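You operate a simulated robot arm through the tools that you are given. There is no shell and no other tool.

Carry out the task below with a simulated robot arm. There is one attempt and no reset: what you move stays moved.

## Task
Plug the charger in and top up the battery in it till the lamp turns green.
Fine: switch the socket off before you plug in, and off again at the end.

Only the result counts: the job must be done as asked and must still hold three seconds after the hand-in. Knocking over, shifting, dropping, spilling or breaking anything else fails it.

## Robot
A 7-joint arm with a two-finger parallel gripper, fixed in place. Base frame: the origin is on the floor under the middle of its stand, x ahead of it, y to its left, z up. Lengths are in m, angles in rad, forces in N, time in s.
With the tool pointing down near the work surface it reaches from about 0.46 to 0.92 m from the base axis. Its first joint turns from -2.007 to 2.007 rad. Payload 3.91 kg.
The tool frame sits at the grasp point between the pads (the TCP): z along the fingers, y along the line on which they close. The tips reach 0.03 m beyond it. Largest opening 0.11 m; finger width 0.02, thickness 0.01; the body of the gripper, 0.048 by 0.112 m, starts 0.055 m behind the TCP.
Orientation is that of the tool frame in the base frame, as a unit quaternion [x, y, z, w]. With the fingers straight down and closing along the base's y, the tool's x points along the base's -x, its y along +y and its z along -z.

## Interface
- The arm moves only by the tool move_arm. Its argument "deltas" is a list of rows, each a list of 7 numbers: the shift along the base's x, y, z in units of 400 mm (1.0 is 400 mm), then the turn, a rotation vector about the base's x, y, z in units of 180 degrees (1.0 is 180 degrees), then the closure, from 0 (fully open) to 1 (shut). In form: [[tx, ty, tz, ax, ay, az, gripper], ...]. A call has 1 to 20 rows; each row is the pose to reach, as a shift and turn from the pose commanded when the call began. A call with a number of a shift or a turn outside -1 to 1 is refused whole. A row lasts 0.2 s, in which the tool goes at most 0.05 m and 0.15 rad; a call with a longer step from one row to the next is refused whole, and so is a gripper value outside its range. Where a pose cannot be reached the arm comes as near as it can. A force on the tool above 90 N (or 10 N above the force at the start of the call, whichever is more), or a blocked arm, ends the call early, and 0.2 s more pass. The fingers move at their own pace (about 0.153 m/s each) and stop on an object; they squeeze with about 32 N. The grip force told is the motor's: it shows also when the fingers shut on nothing. Time passes only in rows, and 0.2 s behind the last, so rows that repeat a pose let the fingers close. It gives the time, the measured TCP pose, the force on the tool (base axes), the opening and the grip force at its end, in the units of the frame above (readings bear some noise), with the torque about the TCP (base axes, N m) and any sound that the robot's microphone picked up.
- Cameras (640 x 400 px; columns grow to the right, rows downward): "scene" is fixed at [0.214, 0.4936, 1.4445]; the picture's right is [-0.54, -0.84, 0.00], its down [-0.49, 0.32, -0.81] and it looks along [0.68, -0.44, -0.58] (base axes); focal length 356 px, centre (320, 200). "wrist" rides on the gripper at [0.072, 0.017, -0.103] in the tool frame; the picture's right is [-0.23, 0.97, 0.00], its down [-0.76, -0.18, -0.62] and it looks along [-0.61, -0.14, 0.78] (tool axes); focal length 222 px, centre (320, 200). There is no depth. A picture from a camera that has moved, and an enlarged one, comes with that camera's place and axes in the base frame and with its lens. The place of the scene camera against the robot may be out by one fixed shift of up to 0.012 m in any direction.
- camera(camera): a new picture of that camera. No time passes.
- lift_body(by): slides the trunk up (or, below 0, down) by that many m; the arm rides with it, the base frame stays. It gives what a move gives, with no picture.
- inspect(camera, box): a new picture of the part [left, top, right, bottom] of that camera's present view, enlarged. No time passes.
- sign_off(): hands the job in; it is judged then, once.

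Places have to be worked out from the pictures, the camera data and where the tool is seen. Open the gripper and draw the arm clear of the work before you hand the job in, unless the task says otherwise.

The tools are called after ">>>" as name(argument=value, ...) on one line, values as JSON. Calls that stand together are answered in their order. move_arm: Moves the arm, as the interface text tells. Its arguments: {"type":"object","properties":{"deltas":{"type":"array","items":{"type":"array","items":{"type":"number"}}}},"required":["deltas"]} The other tools are called the same way: lift_body (by) moves the trunk up or down; camera (camera) takes a picture; inspect (camera, box) takes an enlarged picture of a part of a camera's view; sign_off () hands the job in.

At the start:

```text
time: 0.0
tool_pos: [0.467, 0.2987, 1.2342]
orientation: [0.0, 1.0, 0.001, 0.0]
ft_force: [0.1, -0.6, 0.1]
moment: [0.0, -0.02, 0.0]
gripper_width: 0.1101
gripper_force: 0.0
trunk travel left (down, up): [-0.8, 0.19]
```

scene: 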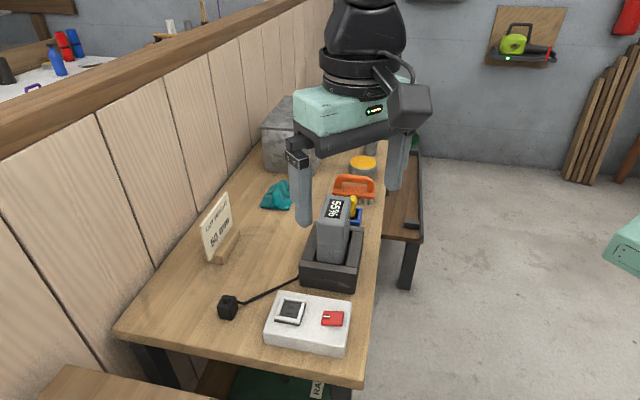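
wrist: 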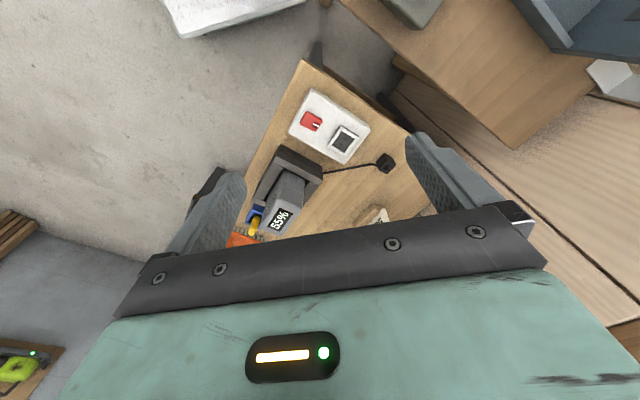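

I start by enlarging the scene around the charger, the socket box and the plug, to see what each of them is.

>>> inspect(camera="scene", box=[200, 260, 380, 372])

>>> inspect(camera="scene", box=[180, 170, 400, 308])

>>> inspect(camera="wrist", box=[220, 60, 440, 260])

```text
3.56 times, centred on (290, 316) of scene
camera zoom: at [0.214, 0.4936, 1.4445], right [-0.54, -0.84, 0.0], down [-0.49, 0.32, -0.81], along [0.68, -0.44, -0.58], focal length 1265 px, centre (427, -212)
```

zoom: 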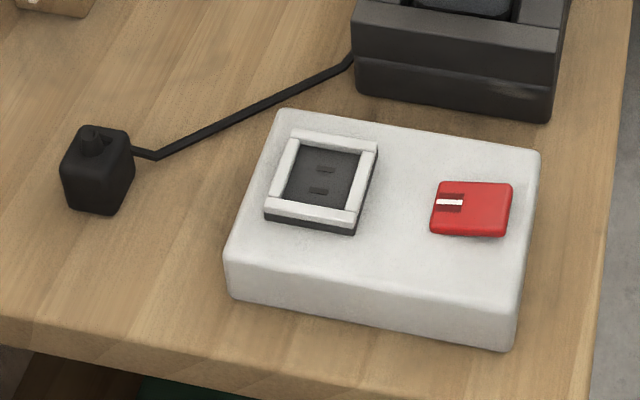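

```text
2.90 times, centred on (290, 239) of scene
camera zoom: at [0.214, 0.4936, 1.4445], right [-0.54, -0.84, 0.0], down [-0.49, 0.32, -0.81], along [0.68, -0.44, -0.58], focal length 1031 px, centre (407, 87)
```

zoom: 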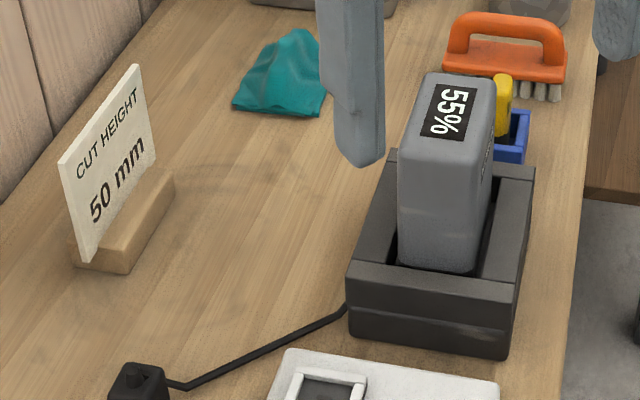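

```text
2.00 times, centred on (330, 160) of wrist
camera zoom: at [0.3959, 0.3162, 1.3364], right [0.23, 0.97, 0.0], down [0.76, -0.18, 0.62], along [0.61, -0.14, -0.78], focal length 444 px, centre (300, 280)
```

zoom: 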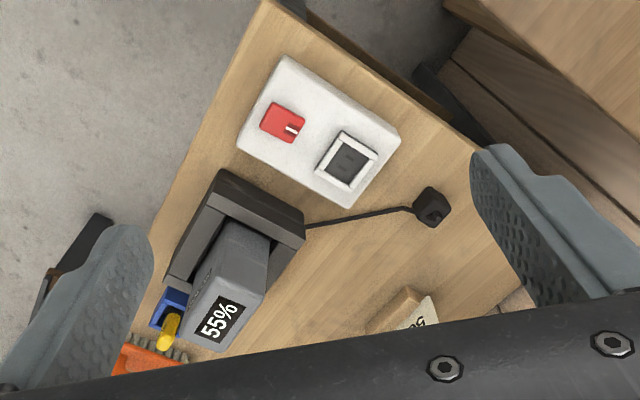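

The plug sits on the bench at about (0.676, 0.406, 0.885). The socket outlet is near (0.587, 0.324, 0.91) and the red switch near (0.535, 0.268, 0.91). I enlarge further to make out the prongs, the slots and the state of the switch.

>>> inspect(camera="wrist", box=[365, 140, 405, 180])

>>> inspect(camera="scene", box=[210, 285, 250, 325])

>>> inspect(camera="wrist", box=[280, 80, 380, 170])

>>> inspect(camera="scene", box=[310, 300, 354, 335])

>>> inspect(camera="scene", box=[295, 190, 375, 295])

```text
10.00 times, centred on (385, 160) of wrist
camera zoom: at [0.3959, 0.3162, 1.3364], right [0.23, 0.97, 0.0], down [0.76, -0.18, 0.62], along [0.61, -0.14, -0.78], focal length 2221 px, centre (-330, 600)
```

zoom: 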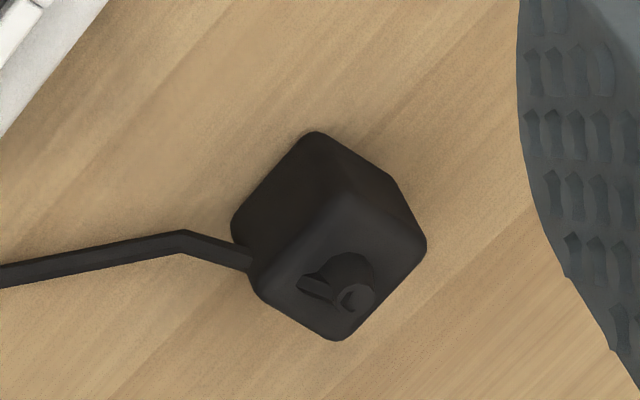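

```text
10.00 times, centred on (230, 305) of scene
camera zoom: at [0.214, 0.4936, 1.4445], right [-0.54, -0.84, 0.0], down [-0.49, 0.32, -0.81], along [0.68, -0.44, -0.58], focal length 3558 px, centre (1220, -850)
```

zoom: 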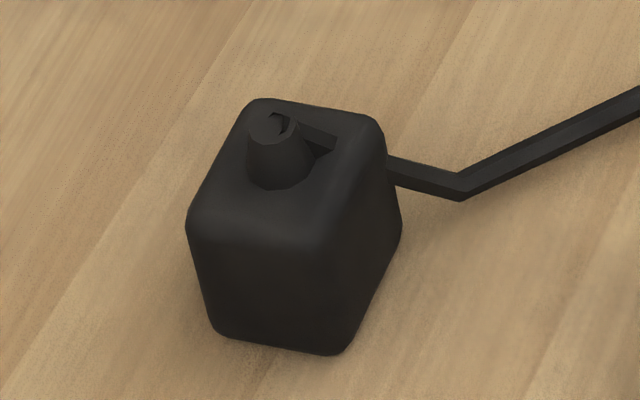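

```text
4.44 times, centred on (330, 125) of wrist
camera zoom: at [0.3959, 0.3162, 1.3364], right [0.23, 0.97, 0.0], down [0.76, -0.18, 0.62], along [0.61, -0.14, -0.78], focal length 987 px, centre (276, 533)
```

zoom: 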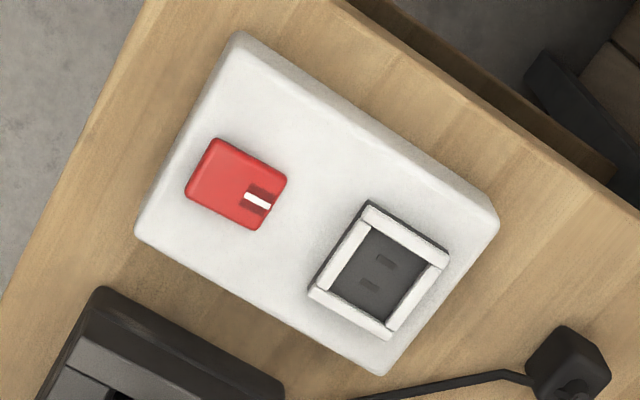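

```text
11.43 times, centred on (332, 318) of scene
camera zoom: at [0.214, 0.4936, 1.4445], right [-0.54, -0.84, 0.0], down [-0.49, 0.32, -0.81], along [0.68, -0.44, -0.58], focal length 4067 px, centre (183, -1143)
```

zoom: 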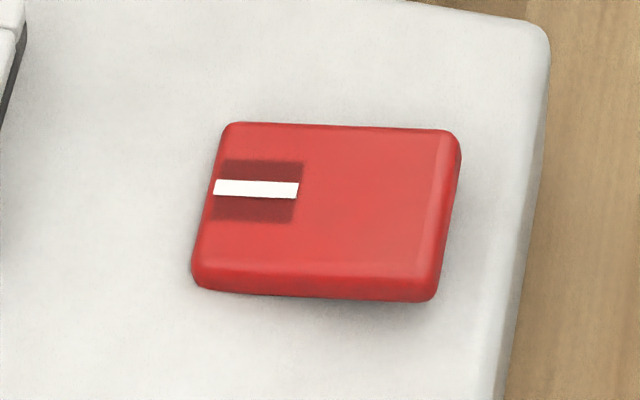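

```text
3.81 times, centred on (335, 242) of scene
camera zoom: at [0.214, 0.4936, 1.4445], right [-0.54, -0.84, 0.0], down [-0.49, 0.32, -0.81], along [0.68, -0.44, -0.58], focal length 1356 px, centre (263, 38)
```

zoom: 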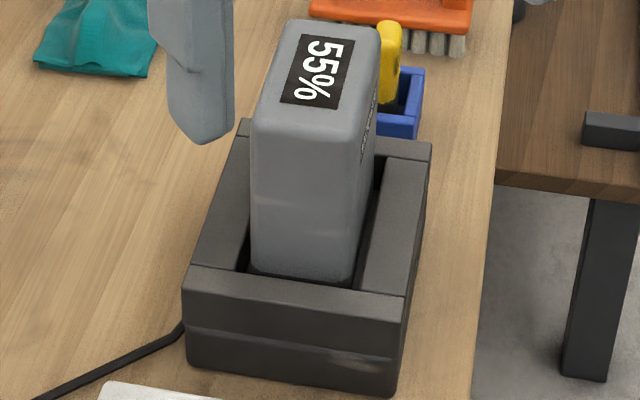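

The plug has its cable boot on top, so the prongs most likely point down. The battery stands tall in the cradle, with its top near z 1.1. I move the camera to a lower viewpoint between the plug and the socket, staying away from the battery, to see heights and tilts better.

>>> move_arm(deltas=[[0.06, 0.05, -0.06, 0, 0, 0, 0], [0.12, 0.1, -0.12, 0, 0, 0, 0], [0.18, 0.14, -0.18, 0, 0, 0, 0], [0.2, 0.15, -0.2, 0, 0, 0, 0]])

>>> camera(camera="wrist")

>>> camera(camera="scene")

```text
time: 1.0
tool_pos: [0.5488, 0.3601, 1.1538]
orientation: [0.001, 1.0, 0.0, -0.001]
ft_force: [0.1, 0.3, 0.0]
moment: [0.02, -0.01, 0.01]
gripper_width: 0.11
gripper_force: 0.1
trunk travel left (down, up): [-0.8, 0.19]
```

```text
taken
camera wrist: at [0.4761, 0.3767, 1.2563], right [0.23, 0.97, 0.0], down [0.76, -0.18, 0.62], along [0.61, -0.14, -0.78], focal length 222 px, centre (320, 200)
```

wrist: 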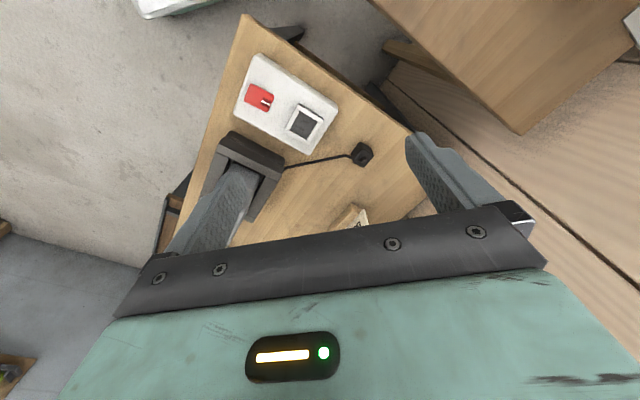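

```text
taken
```

scene: 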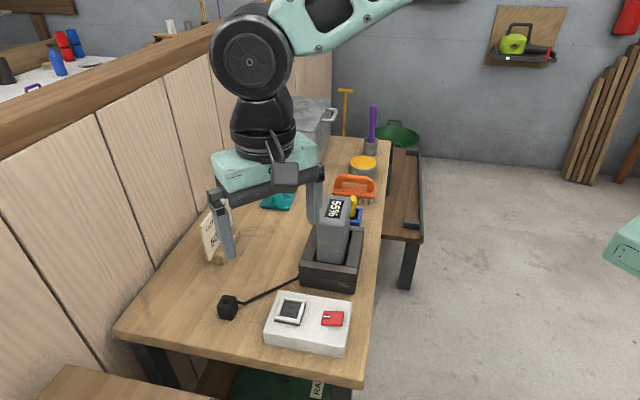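

The move went as planned. I enlarge the new wrist view so I can triangulate the plug, socket and switch against the first one.

>>> inspect(camera="wrist", box=[220, 40, 380, 170])

>>> inspect(camera="wrist", box=[340, 130, 390, 175])

>>> inspect(camera="wrist", box=[190, 120, 300, 240])

```text
3.08 times, centred on (300, 105) of wrist
camera zoom: at [0.4761, 0.3767, 1.2563], right [0.23, 0.97, 0.0], down [0.76, -0.18, 0.62], along [0.61, -0.14, -0.78], focal length 684 px, centre (382, 492)
```

zoom: 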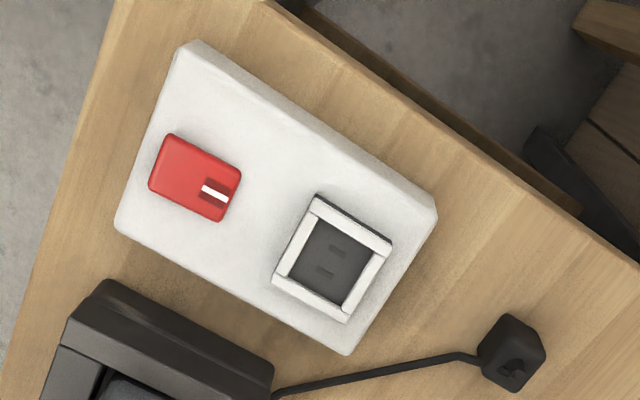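

```text
8.89 times, centred on (365, 152) of wrist
camera zoom: at [0.4761, 0.3767, 1.2563], right [0.23, 0.97, 0.0], down [0.76, -0.18, 0.62], along [0.61, -0.14, -0.78], focal length 1974 px, centre (-80, 622)
```

zoom: 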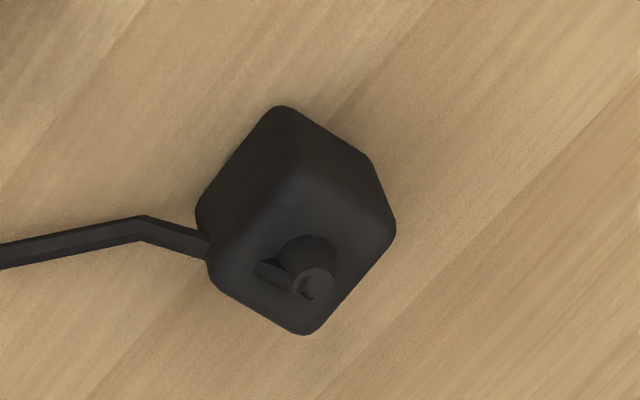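

```text
3.33 times, centred on (245, 180) of wrist
camera zoom: at [0.4761, 0.3767, 1.2563], right [0.23, 0.97, 0.0], down [0.76, -0.18, 0.62], along [0.61, -0.14, -0.78], focal length 740 px, centre (570, 267)
```

zoom: 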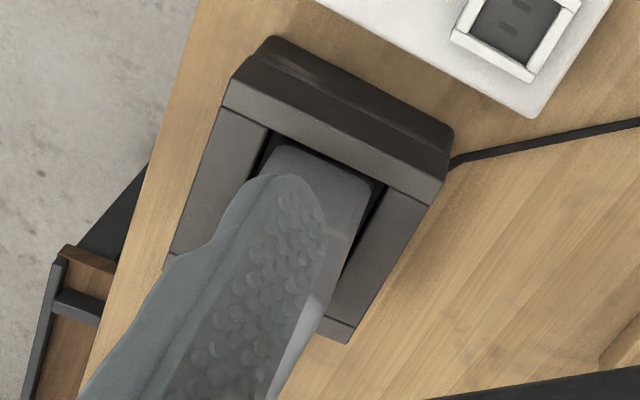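

By triangulation the switch is at about (0.544, 0.263, 0.883), the outlet centre at (0.602, 0.318, 0.88) and the plug at (0.696, 0.411). Everything on the bench is turned about 45°. I turn the tool by -45° and come down above the switch from the side away from the battery, to see which way the rocker tilts.

>>> move_arm(deltas=[[-0.0175, -0.01375, -0.07, 0, 0, -0.0416, 0], [-0.035, -0.0275, -0.14, 0, 0, -0.0833, 0], [-0.0525, -0.04125, -0.21, 0, 0, -0.125, 0], [-0.07, -0.055, -0.28, 0, 0, -0.1667, 0], [-0.0875, -0.06875, -0.35, 0, 0, -0.2083, 0], [-0.105, -0.0825, -0.41, 0, 0, -0.25, 0]])

>>> camera(camera="wrist")

>>> camera(camera="scene")

```text
time: 2.4
tool_pos: [0.507, 0.3246, 0.9902]
orientation: [0.382, 0.924, -0.001, 0.0]
ft_force: [0.3, 0.2, 0.1]
moment: [0.0, 0.05, -0.01]
gripper_width: 0.1103
gripper_force: 0.0
trunk travel left (down, up): [-0.8, 0.19]
```

```text
taken
camera wrist: at [0.4674, 0.3893, 1.0929], right [0.85, 0.53, 0.0], down [0.41, -0.67, 0.62], along [0.33, -0.53, -0.78], focal length 222 px, centre (320, 200)
```

wrist: 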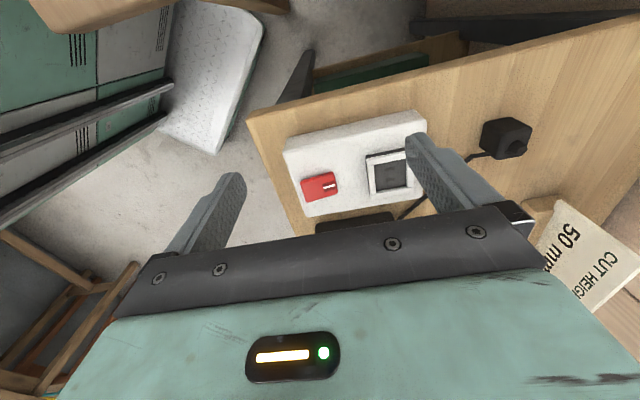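

```text
taken
```

scene: 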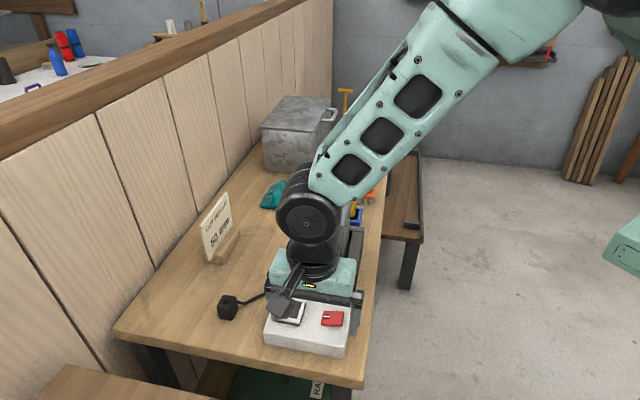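

The view is now close. I enlarge the switch, outlet and plug from here.

>>> inspect(camera="wrist", box=[290, 160, 350, 212])

>>> inspect(camera="wrist", box=[350, 130, 430, 210])

>>> inspect(camera="wrist", box=[460, 100, 550, 180])

>>> inspect(camera="wrist", box=[270, 100, 430, 230])

```text
7.69 times, centred on (320, 186) of wrist
camera zoom: at [0.4674, 0.3893, 1.0929], right [0.85, 0.53, 0.0], down [0.41, -0.67, 0.62], along [0.33, -0.53, -0.78], focal length 1709 px, centre (320, 308)
```

zoom: 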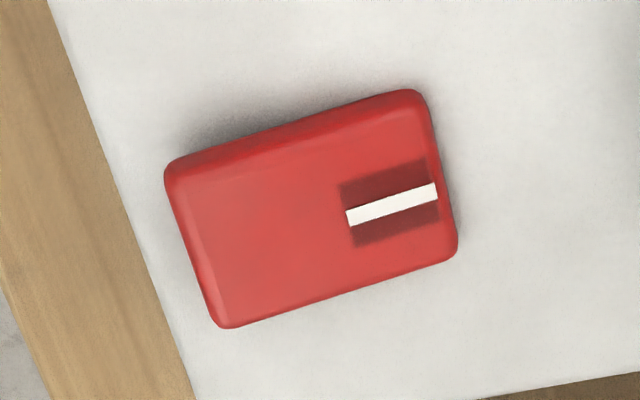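

```text
5.00 times, centred on (390, 170) of wrist
camera zoom: at [0.4674, 0.3893, 1.0929], right [0.85, 0.53, 0.0], down [0.41, -0.67, 0.62], along [0.33, -0.53, -0.78], focal length 1111 px, centre (-30, 350)
```

zoom: 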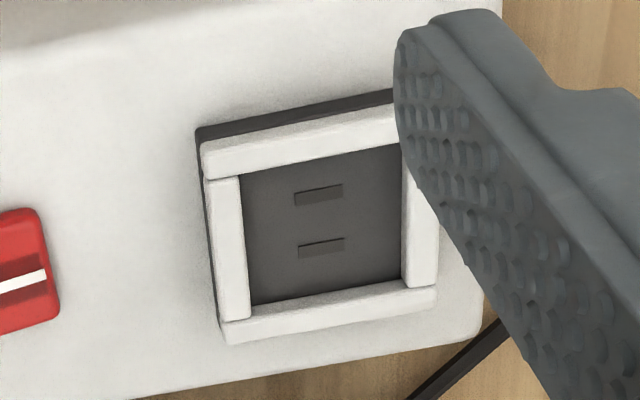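

```text
5.00 times, centred on (505, 140) of wrist
camera zoom: at [0.4674, 0.3893, 1.0929], right [0.85, 0.53, 0.0], down [0.41, -0.67, 0.62], along [0.33, -0.53, -0.78], focal length 1111 px, centre (-605, 500)
```

zoom: 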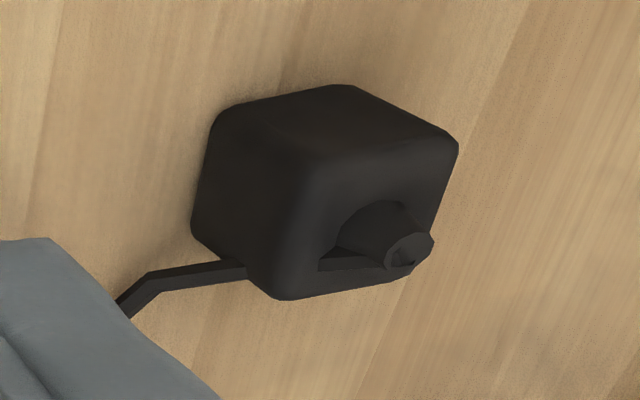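

```text
3.08 times, centred on (350, 165) of wrist
camera zoom: at [0.4674, 0.3893, 1.0929], right [0.85, 0.53, 0.0], down [0.41, -0.67, 0.62], along [0.33, -0.53, -0.78], focal length 684 px, centre (228, 308)
```

zoom: 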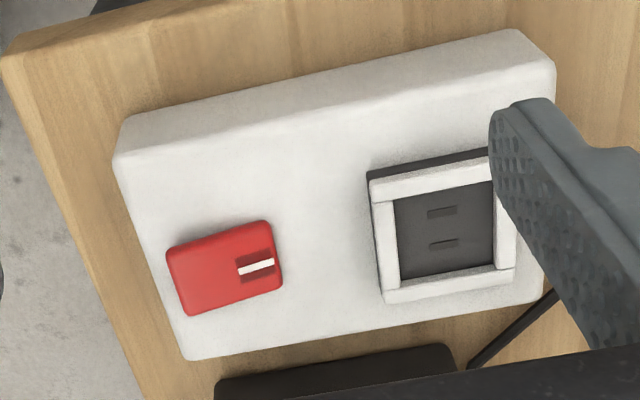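

The rocker's unmarked end, nearer the bench end, stands up and its end face shows. The end with the white "I" bar is pressed in, so I read the socket as ON. I shut the fingers and move above the raised unmarked end at about (0.535, 0.254), to press it down and switch the socket off.

>>> move_arm(deltas=[[0.02, -0.05, -0.02, 0, 0, 0, 1], [0.045, -0.12, -0.06, 0, 0, 0, 1], [0.07, -0.1765, -0.1, 0, 0, 0, 1], [0.07, -0.1765, -0.1, 0, 0, 0, 1]])

>>> camera(camera="wrist")

>>> camera(camera="scene")

```text
time: 3.4
tool_pos: [0.5346, 0.2545, 0.9518]
orientation: [0.382, 0.924, 0.0, 0.001]
ft_force: [-0.4, -0.1, -0.5]
moment: [0.01, 0.0, -0.02]
gripper_width: 0.0
gripper_force: 32.7
trunk travel left (down, up): [-0.8, 0.19]
```

```text
taken
camera wrist: at [0.4948, 0.3196, 1.053], right [0.85, 0.53, 0.0], down [0.41, -0.66, 0.62], along [0.33, -0.53, -0.78], focal length 222 px, centre (320, 200)
```

wrist: 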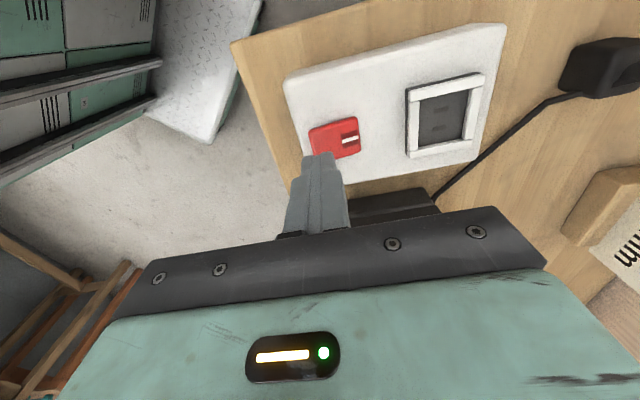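

```text
taken
```

scene: 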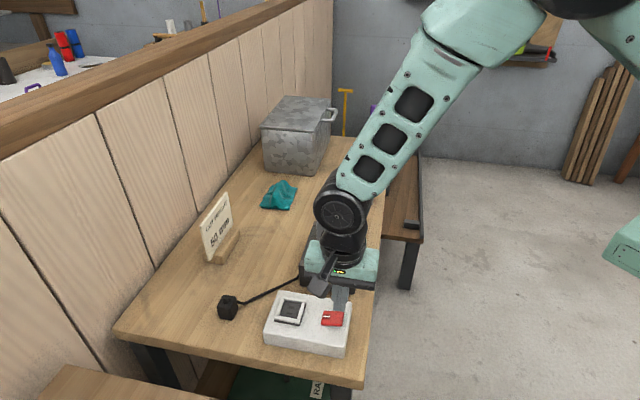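

The closed tips are above the unmarked end, with tip z about 0.922. I go straight down in small steps and watch the force and any click.

>>> move_arm(deltas=[[0, 0, -0.03, 0, 0, 0, 1], [0, 0, -0.06, 0, 0, 0, 1], [0, 0, -0.07, 0, 0, 0, 1], [0, 0, -0.08, 0, 0, 0, 1], [0, 0, -0.088, 0, 0, 0, 1]])

>>> inspect(camera="scene", box=[260, 280, 370, 360])

>>> inspect(camera="wrist", box=[280, 60, 500, 200])

```text
time: 4.6
tool_pos: [0.5325, 0.2541, 0.9173]
orientation: [0.383, 0.924, 0.001, 0.0]
ft_force: [-10.3, -11.7, 41.8]
moment: [-0.08, 0.04, 0.01]
gripper_width: 0.0
gripper_force: 32.3
trunk travel left (down, up): [-0.8, 0.19]
```

```text
5.00 times, centred on (315, 320) of scene
camera zoom: at [0.214, 0.4936, 1.4445], right [-0.54, -0.84, 0.0], down [-0.49, 0.32, -0.81], along [0.68, -0.44, -0.58], focal length 1779 px, centre (345, -400)
```

zoom: 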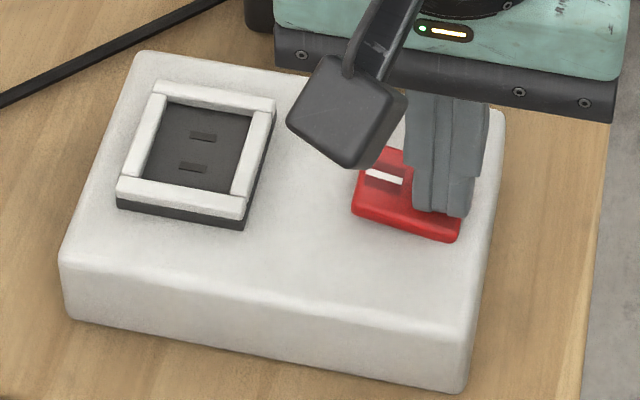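

```text
2.86 times, centred on (390, 130) of wrist
camera zoom: at [0.494, 0.3185, 1.0205], right [0.85, 0.53, 0.0], down [0.41, -0.67, 0.62], along [0.33, -0.53, -0.78], focal length 635 px, centre (120, 400)
```

zoom: 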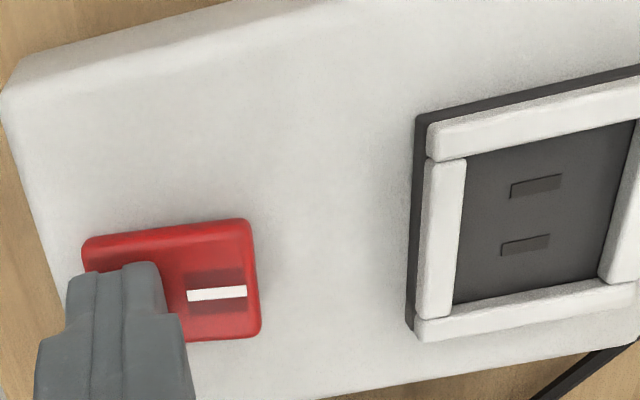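

Contact gave 42 N up, and the sideways part suggests the rocker has tipped toward the unmarked end. I lift off and look at it before I do anything else.

>>> move_arm(deltas=[[0, 0, 0.05, 0, 0, 0, 1], [-0.05, 0.05, 0.12, 0, 0, 0, 1], [-0.1, 0.12, 0.17, 0, 0, 0, 1]])

>>> inspect(camera="scene", box=[310, 300, 354, 335])

>>> camera(camera="wrist")

```text
time: 5.4
tool_pos: [0.4945, 0.3021, 0.9832]
orientation: [0.383, 0.924, -0.001, 0.0]
ft_force: [0.7, -0.7, 0.3]
moment: [0.0, 0.02, 0.01]
gripper_width: 0.0003
gripper_force: 31.6
trunk travel left (down, up): [-0.8, 0.19]
```

```text
11.43 times, centred on (332, 318) of scene
camera zoom: at [0.214, 0.4936, 1.4445], right [-0.54, -0.84, 0.0], down [-0.49, 0.32, -0.81], along [0.68, -0.44, -0.58], focal length 4067 px, centre (183, -1143)
```

zoom: 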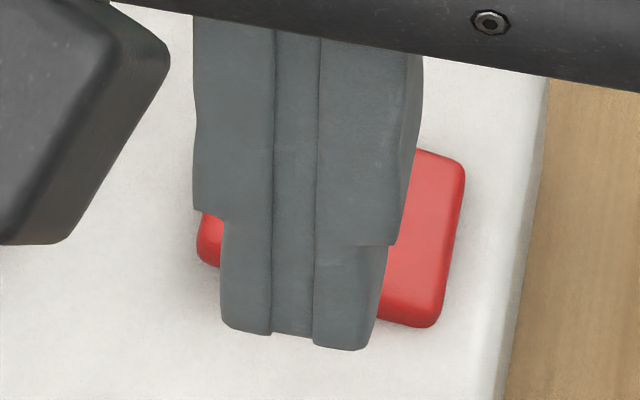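

```text
taken
camera wrist: at [0.4556, 0.3663, 1.0853], right [0.85, 0.53, 0.0], down [0.41, -0.66, 0.62], along [0.33, -0.53, -0.78], focal length 222 px, centre (320, 200)
```

wrist: 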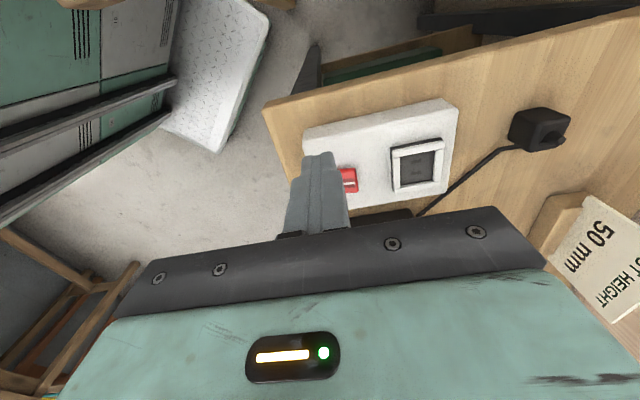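

The closed fingers hide the rocker. I open them and go back to the earlier viewpoint for a like-for-like comparison.

>>> move_arm(deltas=[[0.031, 0.056, 0.0175, 0, 0, 0, 0.5], [0.031, 0.056, 0.0175, 0, 0, 0, 0], [0.031, 0.056, 0.0175, 0, 0, 0, 0]])

>>> inspect(camera="wrist", box=[290, 160, 350, 212])

>>> inspect(camera="scene", box=[310, 300, 354, 335])

```text
time: 6.2
tool_pos: [0.5073, 0.3256, 0.9906]
orientation: [0.382, 0.924, 0.001, 0.0]
ft_force: [0.1, -1.0, 0.3]
moment: [-0.01, 0.02, 0.02]
gripper_width: 0.1101
gripper_force: 0.0
trunk travel left (down, up): [-0.8, 0.19]
```

```text
7.69 times, centred on (320, 186) of wrist
camera zoom: at [0.4675, 0.3889, 1.0929], right [0.85, 0.53, 0.0], down [0.41, -0.66, 0.62], along [0.33, -0.53, -0.78], focal length 1709 px, centre (320, 308)
```

zoom: 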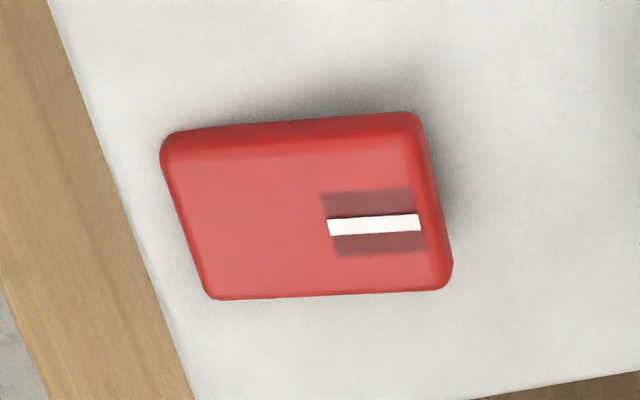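

```text
11.43 times, centred on (332, 318) of scene
camera zoom: at [0.214, 0.4936, 1.4445], right [-0.54, -0.84, 0.0], down [-0.49, 0.32, -0.81], along [0.68, -0.44, -0.58], focal length 4067 px, centre (183, -1143)
```

zoom: 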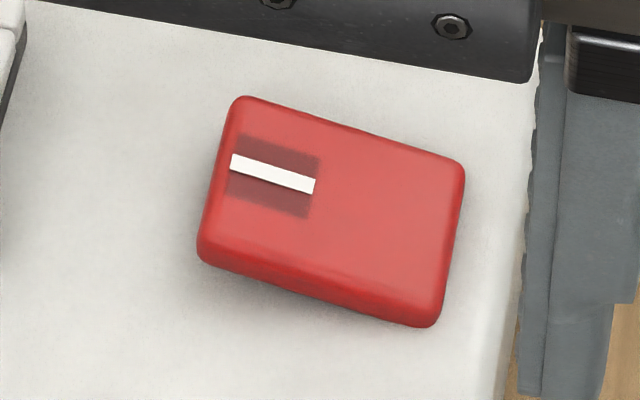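

The marked end now stands up and the unmarked end is down, so the socket is off. Next I move the camera over the plug to measure its pose before grasping.

>>> move_arm(deltas=[[0.07, 0.07, 0.02, 0, 0, 0, 0], [0.15, 0.15, 0.02, 0, 0, 0, 0], [0.225, 0.225, 0.0, 0, 0, 0, 0], [0.3, 0.3, 0.0, 0, 0, 0, 0], [0.365, 0.365, 0.0, 0, 0, 0, 0], [0.377, 0.376, 0.0, 0, 0, 0, 0]])

>>> camera(camera="wrist")

>>> inspect(camera="wrist", box=[270, 130, 370, 220])

>>> inspect(camera="scene", box=[190, 240, 400, 370])

```text
time: 7.6
tool_pos: [0.6465, 0.4614, 0.9901]
orientation: [0.382, 0.924, 0.0, 0.0]
ft_force: [-1.0, 0.6, 0.4]
moment: [-0.04, 0.04, 0.0]
gripper_width: 0.1099
gripper_force: 0.1
out of reach, approached as far as the arm can: row 5, 6
trunk travel left (down, up): [-0.8, 0.19]
```

```text
taken
camera wrist: at [0.6079, 0.5268, 1.0925], right [0.85, 0.53, 0.0], down [0.41, -0.66, 0.62], along [0.33, -0.53, -0.78], focal length 222 px, centre (320, 200)
```

wrist: 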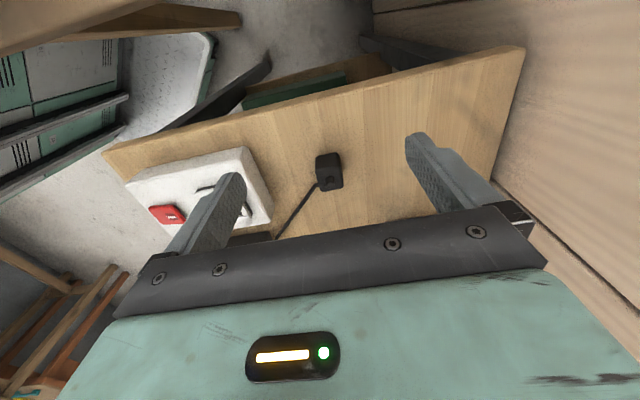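

```text
4.44 times, centred on (320, 175) of wrist
camera zoom: at [0.6079, 0.5268, 1.0925], right [0.85, 0.53, 0.0], down [0.41, -0.66, 0.62], along [0.33, -0.53, -0.78], focal length 987 px, centre (320, 311)
```

zoom: 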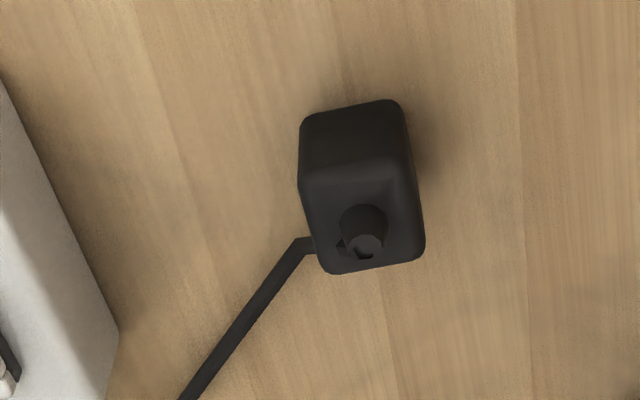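

```text
3.05 times, centred on (295, 305) of scene
camera zoom: at [0.214, 0.4936, 1.4445], right [-0.54, -0.84, 0.0], down [-0.49, 0.32, -0.81], along [0.68, -0.44, -0.58], focal length 1084 px, centre (396, -120)
```

zoom: 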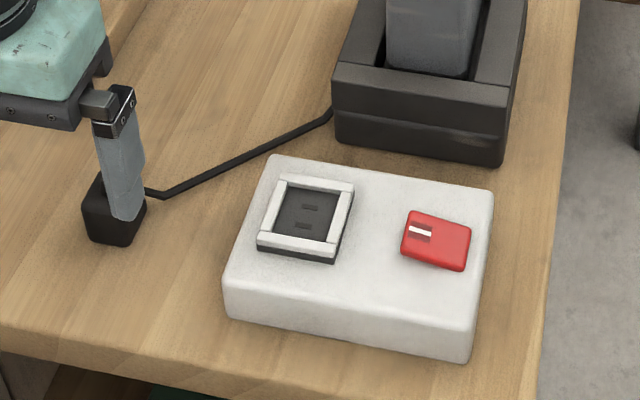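

The arm hit its reach limit at r≈0.79 with the trunk this high, and the plug is at r≈0.81 and lower down. I raise the arm 0.3 m so I can then lower the trunk by the same amount and gain reach.

>>> move_arm(deltas=[[0, 0, 0.12, 0, 0, 0, 0], [-0.02, -0.02, 0.24, 0, 0, 0, 0], [-0.04, -0.04, 0.36, 0, 0, 0, 0], [-0.06, -0.06, 0.48, 0, 0, 0, 0], [-0.06, -0.06, 0.6, 0, 0, 0, 0], [-0.06, -0.06, 0.7, 0, 0, 0, 0], [-0.06, -0.06, 0.75, 0, 0, 0, 0]])

```text
time: 9.2
tool_pos: [0.6123, 0.4247, 1.2826]
orientation: [0.383, 0.924, -0.001, 0.001]
ft_force: [-0.2, -0.3, 0.8]
moment: [-0.02, 0.0, 0.01]
gripper_width: 0.1099
gripper_force: 0.0
out of reach, approached as far as the arm can: row 6, 7
trunk travel left (down, up): [-0.8, 0.19]
```

The reach also ends at r≈0.75 at this height, so the arm's best height is near z 1.0 with the present trunk position. I lower the trunk by 0.15 m, which takes the tool to about z 1.13, then test the reach towards the plug.

>>> lift_body(by=-0.15)

>>> camera(camera="scene")

```text
time: 10.9
tool_pos: [0.6142, 0.4264, 1.1346]
orientation: [0.382, 0.924, 0.0, 0.0]
ft_force: [0.8, 0.4, -0.2]
moment: [0.0, 0.02, 0.03]
gripper_width: 0.1097
gripper_force: 0.0
trunk travel left (down, up): [-0.65, 0.34]
```

```text
taken
```

scene: 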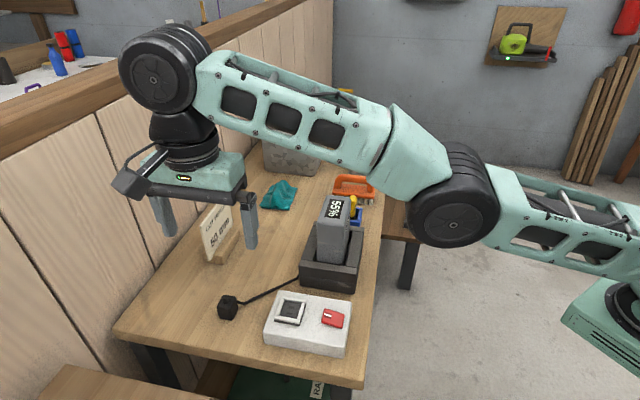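

The tool is now at z 1.135. I move over the plug, towards (0.697, 0.412, 0.96), to see whether it is reachable from this trunk height.

>>> move_arm(deltas=[[0.03, 0, -0.1, 0, 0, 0, 0], [0.06, -0.01, -0.2, 0, 0, 0, 0], [0.1, -0.02, -0.3, 0, 0, 0, 0], [0.15, -0.03, -0.4, 0, 0, 0, 0], [0.2, -0.036, -0.435, 0, 0, 0, 0], [0.207, -0.036, -0.435, 0, 0, 0, 0]])

>>> camera(camera="scene")

>>> camera(camera="wrist")

```text
time: 12.3
tool_pos: [0.6983, 0.4131, 0.9595]
orientation: [0.382, 0.924, -0.001, -0.001]
ft_force: [0.0, 0.0, 0.2]
moment: [-0.01, 0.01, 0.0]
gripper_width: 0.11
gripper_force: 0.1
out of reach, approached as far as the arm can: row 1, 2, 3, 4, 5
trunk travel left (down, up): [-0.65, 0.34]
```

```text
taken
```

scene: 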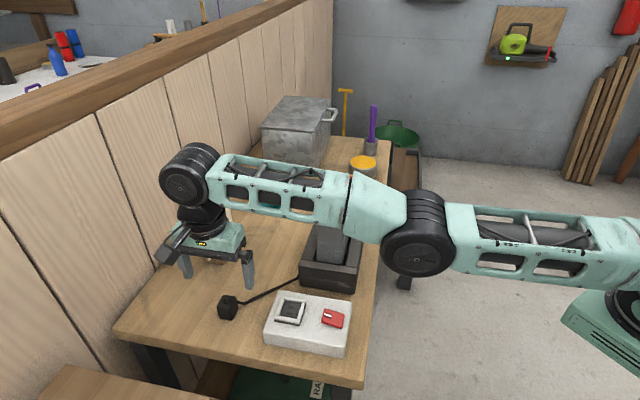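

```text
taken
camera wrist: at [0.6587, 0.4769, 1.0621], right [0.85, 0.53, 0.0], down [0.41, -0.66, 0.62], along [0.33, -0.53, -0.78], focal length 222 px, centre (320, 200)
```

wrist: 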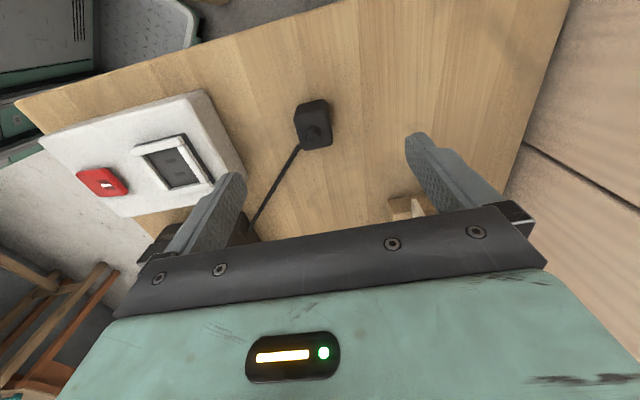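

Row 6 did reach the point above the plug. I enlarge this view to get the plug's exact centre and yaw.

>>> inspect(camera="wrist", box=[285, 85, 345, 160])

>>> inspect(camera="wrist", box=[40, 80, 250, 230])

>>> inspect(camera="scene", box=[150, 240, 400, 370])

```text
5.33 times, centred on (315, 122) of wrist
camera zoom: at [0.6587, 0.4769, 1.0621], right [0.85, 0.53, 0.0], down [0.41, -0.66, 0.62], along [0.33, -0.53, -0.78], focal length 1185 px, centre (347, 613)
```

zoom: 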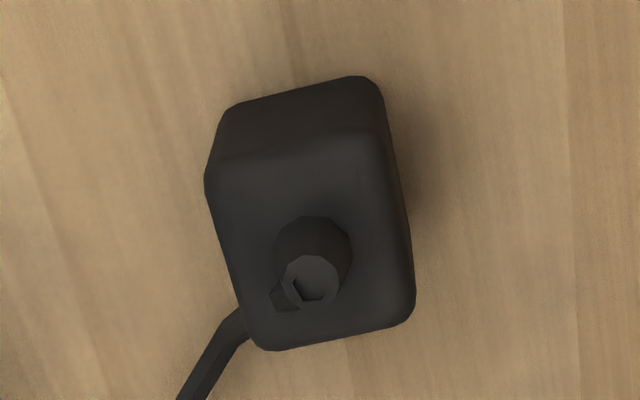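

```text
2.67 times, centred on (145, 155) of wrist
camera zoom: at [0.6587, 0.4769, 1.0621], right [0.85, 0.53, 0.0], down [0.41, -0.66, 0.62], along [0.33, -0.53, -0.78], focal length 592 px, centre (787, 320)
```

zoom: 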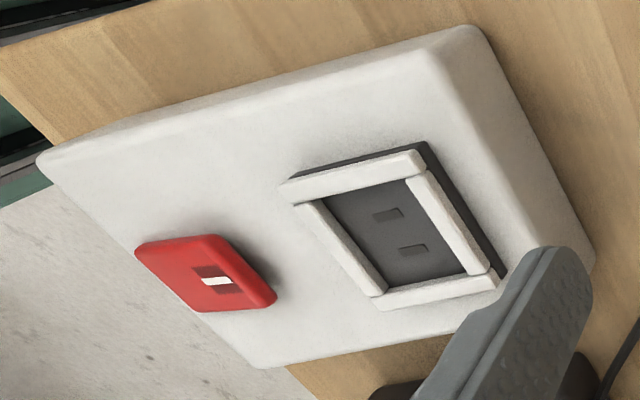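

```text
2.56 times, centred on (275, 305) of scene
camera zoom: at [0.214, 0.4936, 1.4445], right [-0.54, -0.84, 0.0], down [-0.49, 0.32, -0.81], along [0.68, -0.44, -0.58], focal length 911 px, centre (435, -69)
```

zoom: 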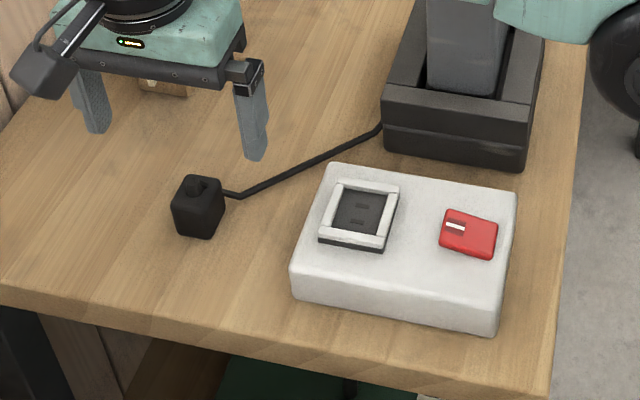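

The plug centre is about (0.6945, 0.409), its body runs from z≈0.836 to 0.868, and its yaw is within about 2° of the tool's. The slot face is near (0.600, 0.3195, 0.8855) and the slots are separated along (1,-1). I centre over the plug with the fingers half open and go down so the tips stop about 12 mm above its bottom.

>>> move_arm(deltas=[[-0.0095, -0.01, -0.03, 0, 0, 0, 0.4], [-0.0095, -0.01, -0.08, 0, 0, 0, 0.4], [-0.0095, -0.01, -0.13, 0, 0, 0, 0.4], [-0.0095, -0.01, -0.17, 0, 0, 0, 0.4], [-0.0095, -0.01, -0.2, 0, 0, 0, 0.4]])

>>> camera(camera="wrist")

>>> inspect(camera="scene", box=[180, 260, 290, 340])

```text
time: 13.6
tool_pos: [0.7012, 0.4167, 0.8792]
orientation: [0.381, 0.924, -0.001, -0.001]
ft_force: [0.1, 0.2, -0.2]
moment: [-0.01, -0.03, 0.02]
gripper_width: 0.0661
gripper_force: 0.0
out of reach, approached as far as the arm can: row 1, 2, 3, 4, 5
trunk travel left (down, up): [-0.65, 0.34]
```

```text
taken
camera wrist: at [0.6619, 0.4814, 0.9818], right [0.85, 0.53, 0.0], down [0.41, -0.66, 0.62], along [0.33, -0.53, -0.78], focal length 222 px, centre (320, 200)
```

wrist: 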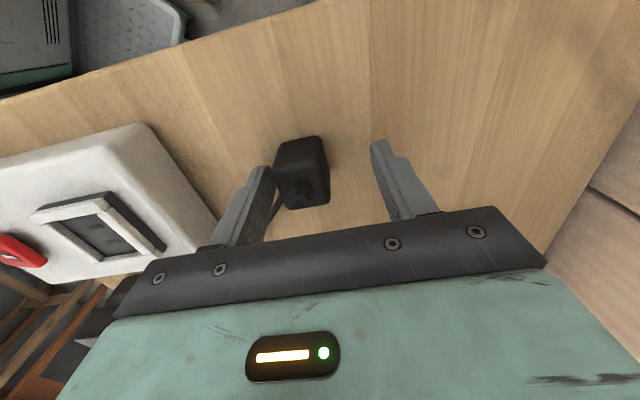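

```text
5.00 times, centred on (235, 300) of scene
camera zoom: at [0.214, 0.4936, 1.4445], right [-0.54, -0.84, 0.0], down [-0.49, 0.32, -0.81], along [0.68, -0.44, -0.58], focal length 1779 px, centre (745, -300)
```

zoom: 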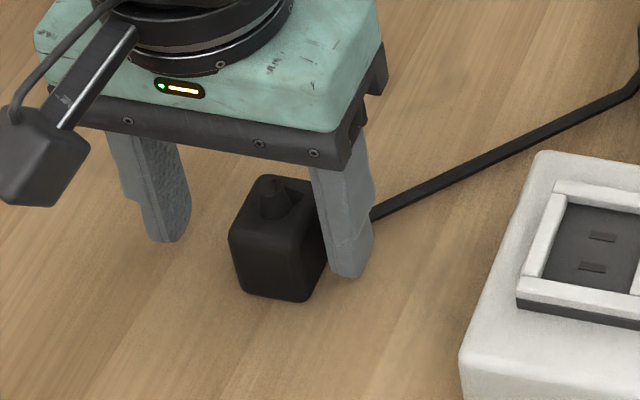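

The arm settled at (0.7012, 0.4167), a bit farther out than asked, so this is some joint limit and not plain reach. I look at the whole arm before closing.

>>> camera(camera="scene")

>>> move_arm(deltas=[[0, 0, 0.03, 0, 0, 0, 0.4], [0, 0, 0.06, 0, 0, 0, 0.4]])

```text
taken
```

scene: 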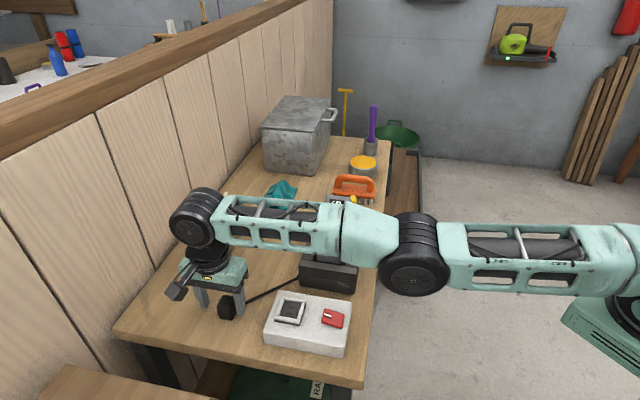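

```text
time: 14.2
tool_pos: [0.7013, 0.4164, 0.9025]
orientation: [0.382, 0.924, 0.0, 0.0]
ft_force: [1.0, 0.7, 0.2]
moment: [0.02, 0.02, 0.03]
gripper_width: 0.066
gripper_force: 0.0
trunk travel left (down, up): [-0.65, 0.34]
```

Lifting worked without any reach flag. The elbow seems to have ended nearly straight, which is an awkward posture, so I raise the trunk back by 0.15 m and pull the arm in to restore a well-bent elbow.

>>> lift_body(by=0.15)

>>> move_arm(deltas=[[-0.05, -0.03, 0.02, 0, 0, 0, 0.4], [-0.1, -0.06, 0.05, 0, 0, 0, 0.4], [-0.15, -0.09, 0.08, 0, 0, 0, 0.4], [-0.2, -0.12, 0.1, 0, 0, 0, 0.4], [-0.25, -0.13, 0.12, 0, 0, 0, 0.4]])

>>> camera(camera="scene")

```text
time: 15.9
tool_pos: [0.7005, 0.4178, 1.0538]
orientation: [0.381, 0.925, 0.0, 0.0]
ft_force: [0.5, 0.1, 0.4]
moment: [-0.04, 0.01, -0.01]
gripper_width: 0.066
gripper_force: 0.0
trunk travel left (down, up): [-0.8, 0.19]
```

```text
time: 17.1
tool_pos: [0.6657, 0.4393, 1.1124]
orientation: [0.383, 0.924, -0.001, -0.001]
ft_force: [0.3, 0.5, -0.8]
moment: [-0.03, 0.01, -0.02]
gripper_width: 0.0658
gripper_force: 0.1
out of reach, approached as far as the arm can: row 1, 2, 3, 4, 5
trunk travel left (down, up): [-0.8, 0.19]
```

```text
taken
```

scene: 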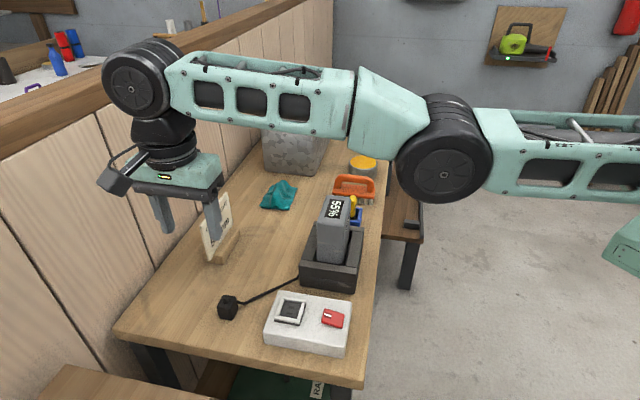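

The arm still hangs near full stretch and did not come in as asked. I hold and give it some time with a modest inward target, to see whether the solver bends the elbow.

>>> move_arm(deltas=[[0, 0, 0, 0, 0, 0, 0.4], [0, 0, 0, 0, 0, 0, 0.4], [0, 0, 0, 0, 0, 0, 0.4], [0, 0, 0, 0, 0, 0, 0.4]])

>>> camera(camera="scene")

```text
time: 18.1
tool_pos: [0.6644, 0.4396, 1.1124]
orientation: [0.381, 0.924, -0.001, 0.0]
ft_force: [-0.1, -0.2, -0.6]
moment: [0.0, -0.01, 0.0]
gripper_width: 0.0661
gripper_force: 0.0
trunk travel left (down, up): [-0.8, 0.19]
```

```text
taken
```

scene: 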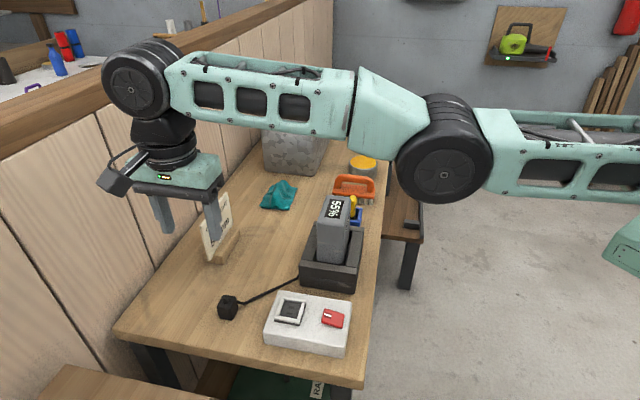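

The tool's -45° yaw puts the wrist far from the arm's plane, and I suspect that twisted the arm into this posture. I turn the tool to +45° here, clear of everything. The plug is roughly square, so closing along (1,-1) works as well, and it suits the arm better.

>>> move_arm(deltas=[[0, 0, 0, 0, 0, 0.042, 0.4], [0, 0, 0, 0, 0, 0.084, 0.4], [0, 0, 0, 0, 0, 0.126, 0.4], [0, 0, 0, 0, 0, 0.168, 0.4], [0, 0, 0, 0, 0, 0.21, 0.4], [0, 0, 0, 0, 0, 0.252, 0.4], [0, 0, 0, 0, 0, 0.294, 0.4], [0, 0, 0, 0, 0, 0.336, 0.4], [0, 0, 0, 0, 0, 0.378, 0.4], [0, 0, 0, 0, 0, 0.42, 0.4], [0, 0, 0, 0, 0, 0.462, 0.4], [0, 0, 0, 0, 0, 0.5, 0.4]])

>>> move_arm(deltas=[[-0.04, -0.03, 0, 0, 0, 0, 0.4], [-0.08, -0.06, 0, 0, 0, 0, 0.4], [-0.12, -0.09, 0, 0, 0, 0, 0.4], [-0.16, -0.12, 0, 0, 0, 0, 0.4]])

>>> camera(camera="scene")

```text
time: 20.7
tool_pos: [0.6658, 0.4411, 1.111]
orientation: [-0.384, 0.923, 0.0, 0.0]
ft_force: [0.7, 0.5, -0.2]
moment: [0.02, -0.04, 0.04]
gripper_width: 0.0659
gripper_force: 0.0
trunk travel left (down, up): [-0.8, 0.19]
```

```text
time: 21.7
tool_pos: [0.6472, 0.4527, 1.1209]
orientation: [-0.384, 0.923, 0.0, -0.001]
ft_force: [0.8, 0.2, 0.1]
moment: [-0.01, 0.01, -0.01]
gripper_width: 0.0659
gripper_force: 0.0
out of reach, approached as far as the arm can: row 1, 2, 3, 4
trunk travel left (down, up): [-0.8, 0.19]
```

```text
taken
```

scene: 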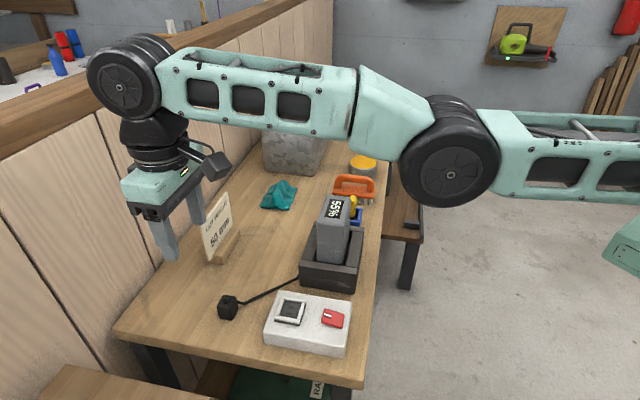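

It turned freely but still will not come inward. I test the other direction with a small outward and downward move, to learn whether the elbow is really straight or stuck on a limit.

>>> move_arm(deltas=[[0.04, 0.01, -0.03, 0, 0, 0, 0.4], [0.08, 0.01, -0.06, 0, 0, 0, 0.4], [0.12, 0.01, -0.1, 0, 0, 0, 0.4], [0.16, 0.01, -0.14, 0, 0, 0, 0.4], [0.2, 0.01, -0.18, 0, 0, 0, 0.4]])

>>> camera(camera="scene")

```text
time: 22.9
tool_pos: [0.6973, 0.4238, 1.0479]
orientation: [-0.383, 0.924, 0.001, 0.001]
ft_force: [-0.6, 0.0, 0.7]
moment: [0.0, -0.03, -0.03]
gripper_width: 0.066
gripper_force: 0.0
out of reach, approached as far as the arm can: row 1, 2, 3, 4, 5
trunk travel left (down, up): [-0.8, 0.19]
```

```text
taken
```

scene: 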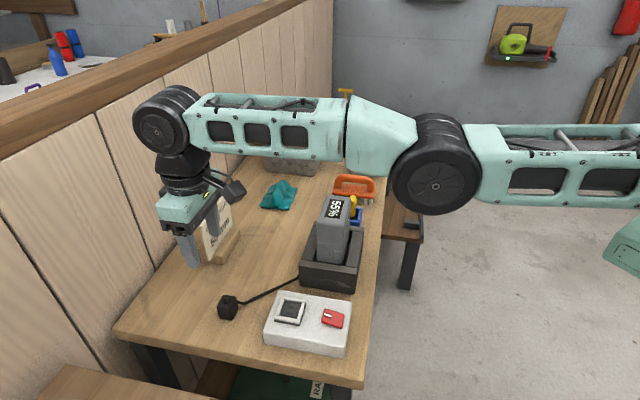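

The stuck points all fit a sphere of about 1.03 m around (0.01, -0.33), so the arm is mounted well to the right and is simply dead straight, in a singular posture. I have just pulled outward, so I now command motion straight towards that shoulder to let the elbow bend.

>>> move_arm(deltas=[[-0.04, -0.045, 0, 0, 0, 0, 0.4], [-0.08, -0.09, 0, 0, 0, 0, 0.4], [-0.12, -0.135, 0, 0, 0, 0, 0.4], [-0.16, -0.18, 0, 0, 0, 0, 0.4], [-0.2, -0.22, 0, 0, 0, 0, 0.4], [-0.2, -0.22, 0, 0, 0, 0, 0.4]])

>>> camera(camera="scene")

```text
time: 24.3
tool_pos: [0.6944, 0.4218, 1.0478]
orientation: [-0.382, 0.924, 0.0, -0.001]
ft_force: [0.6, 0.4, -0.8]
moment: [-0.01, 0.0, 0.0]
gripper_width: 0.0661
gripper_force: 0.1
out of reach, approached as far as the arm can: row 1, 2, 3, 4, 5, 6
trunk travel left (down, up): [-0.8, 0.19]
```

```text
taken
```

scene: 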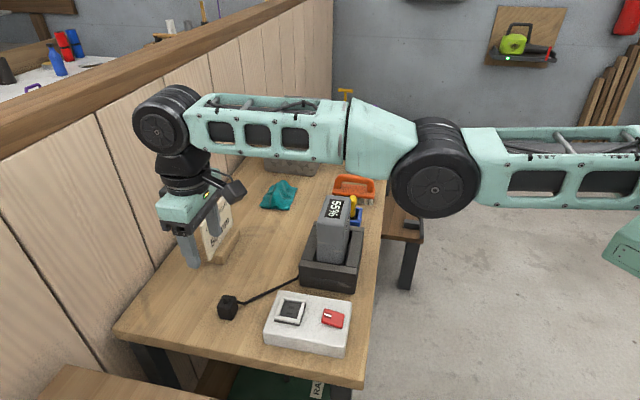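

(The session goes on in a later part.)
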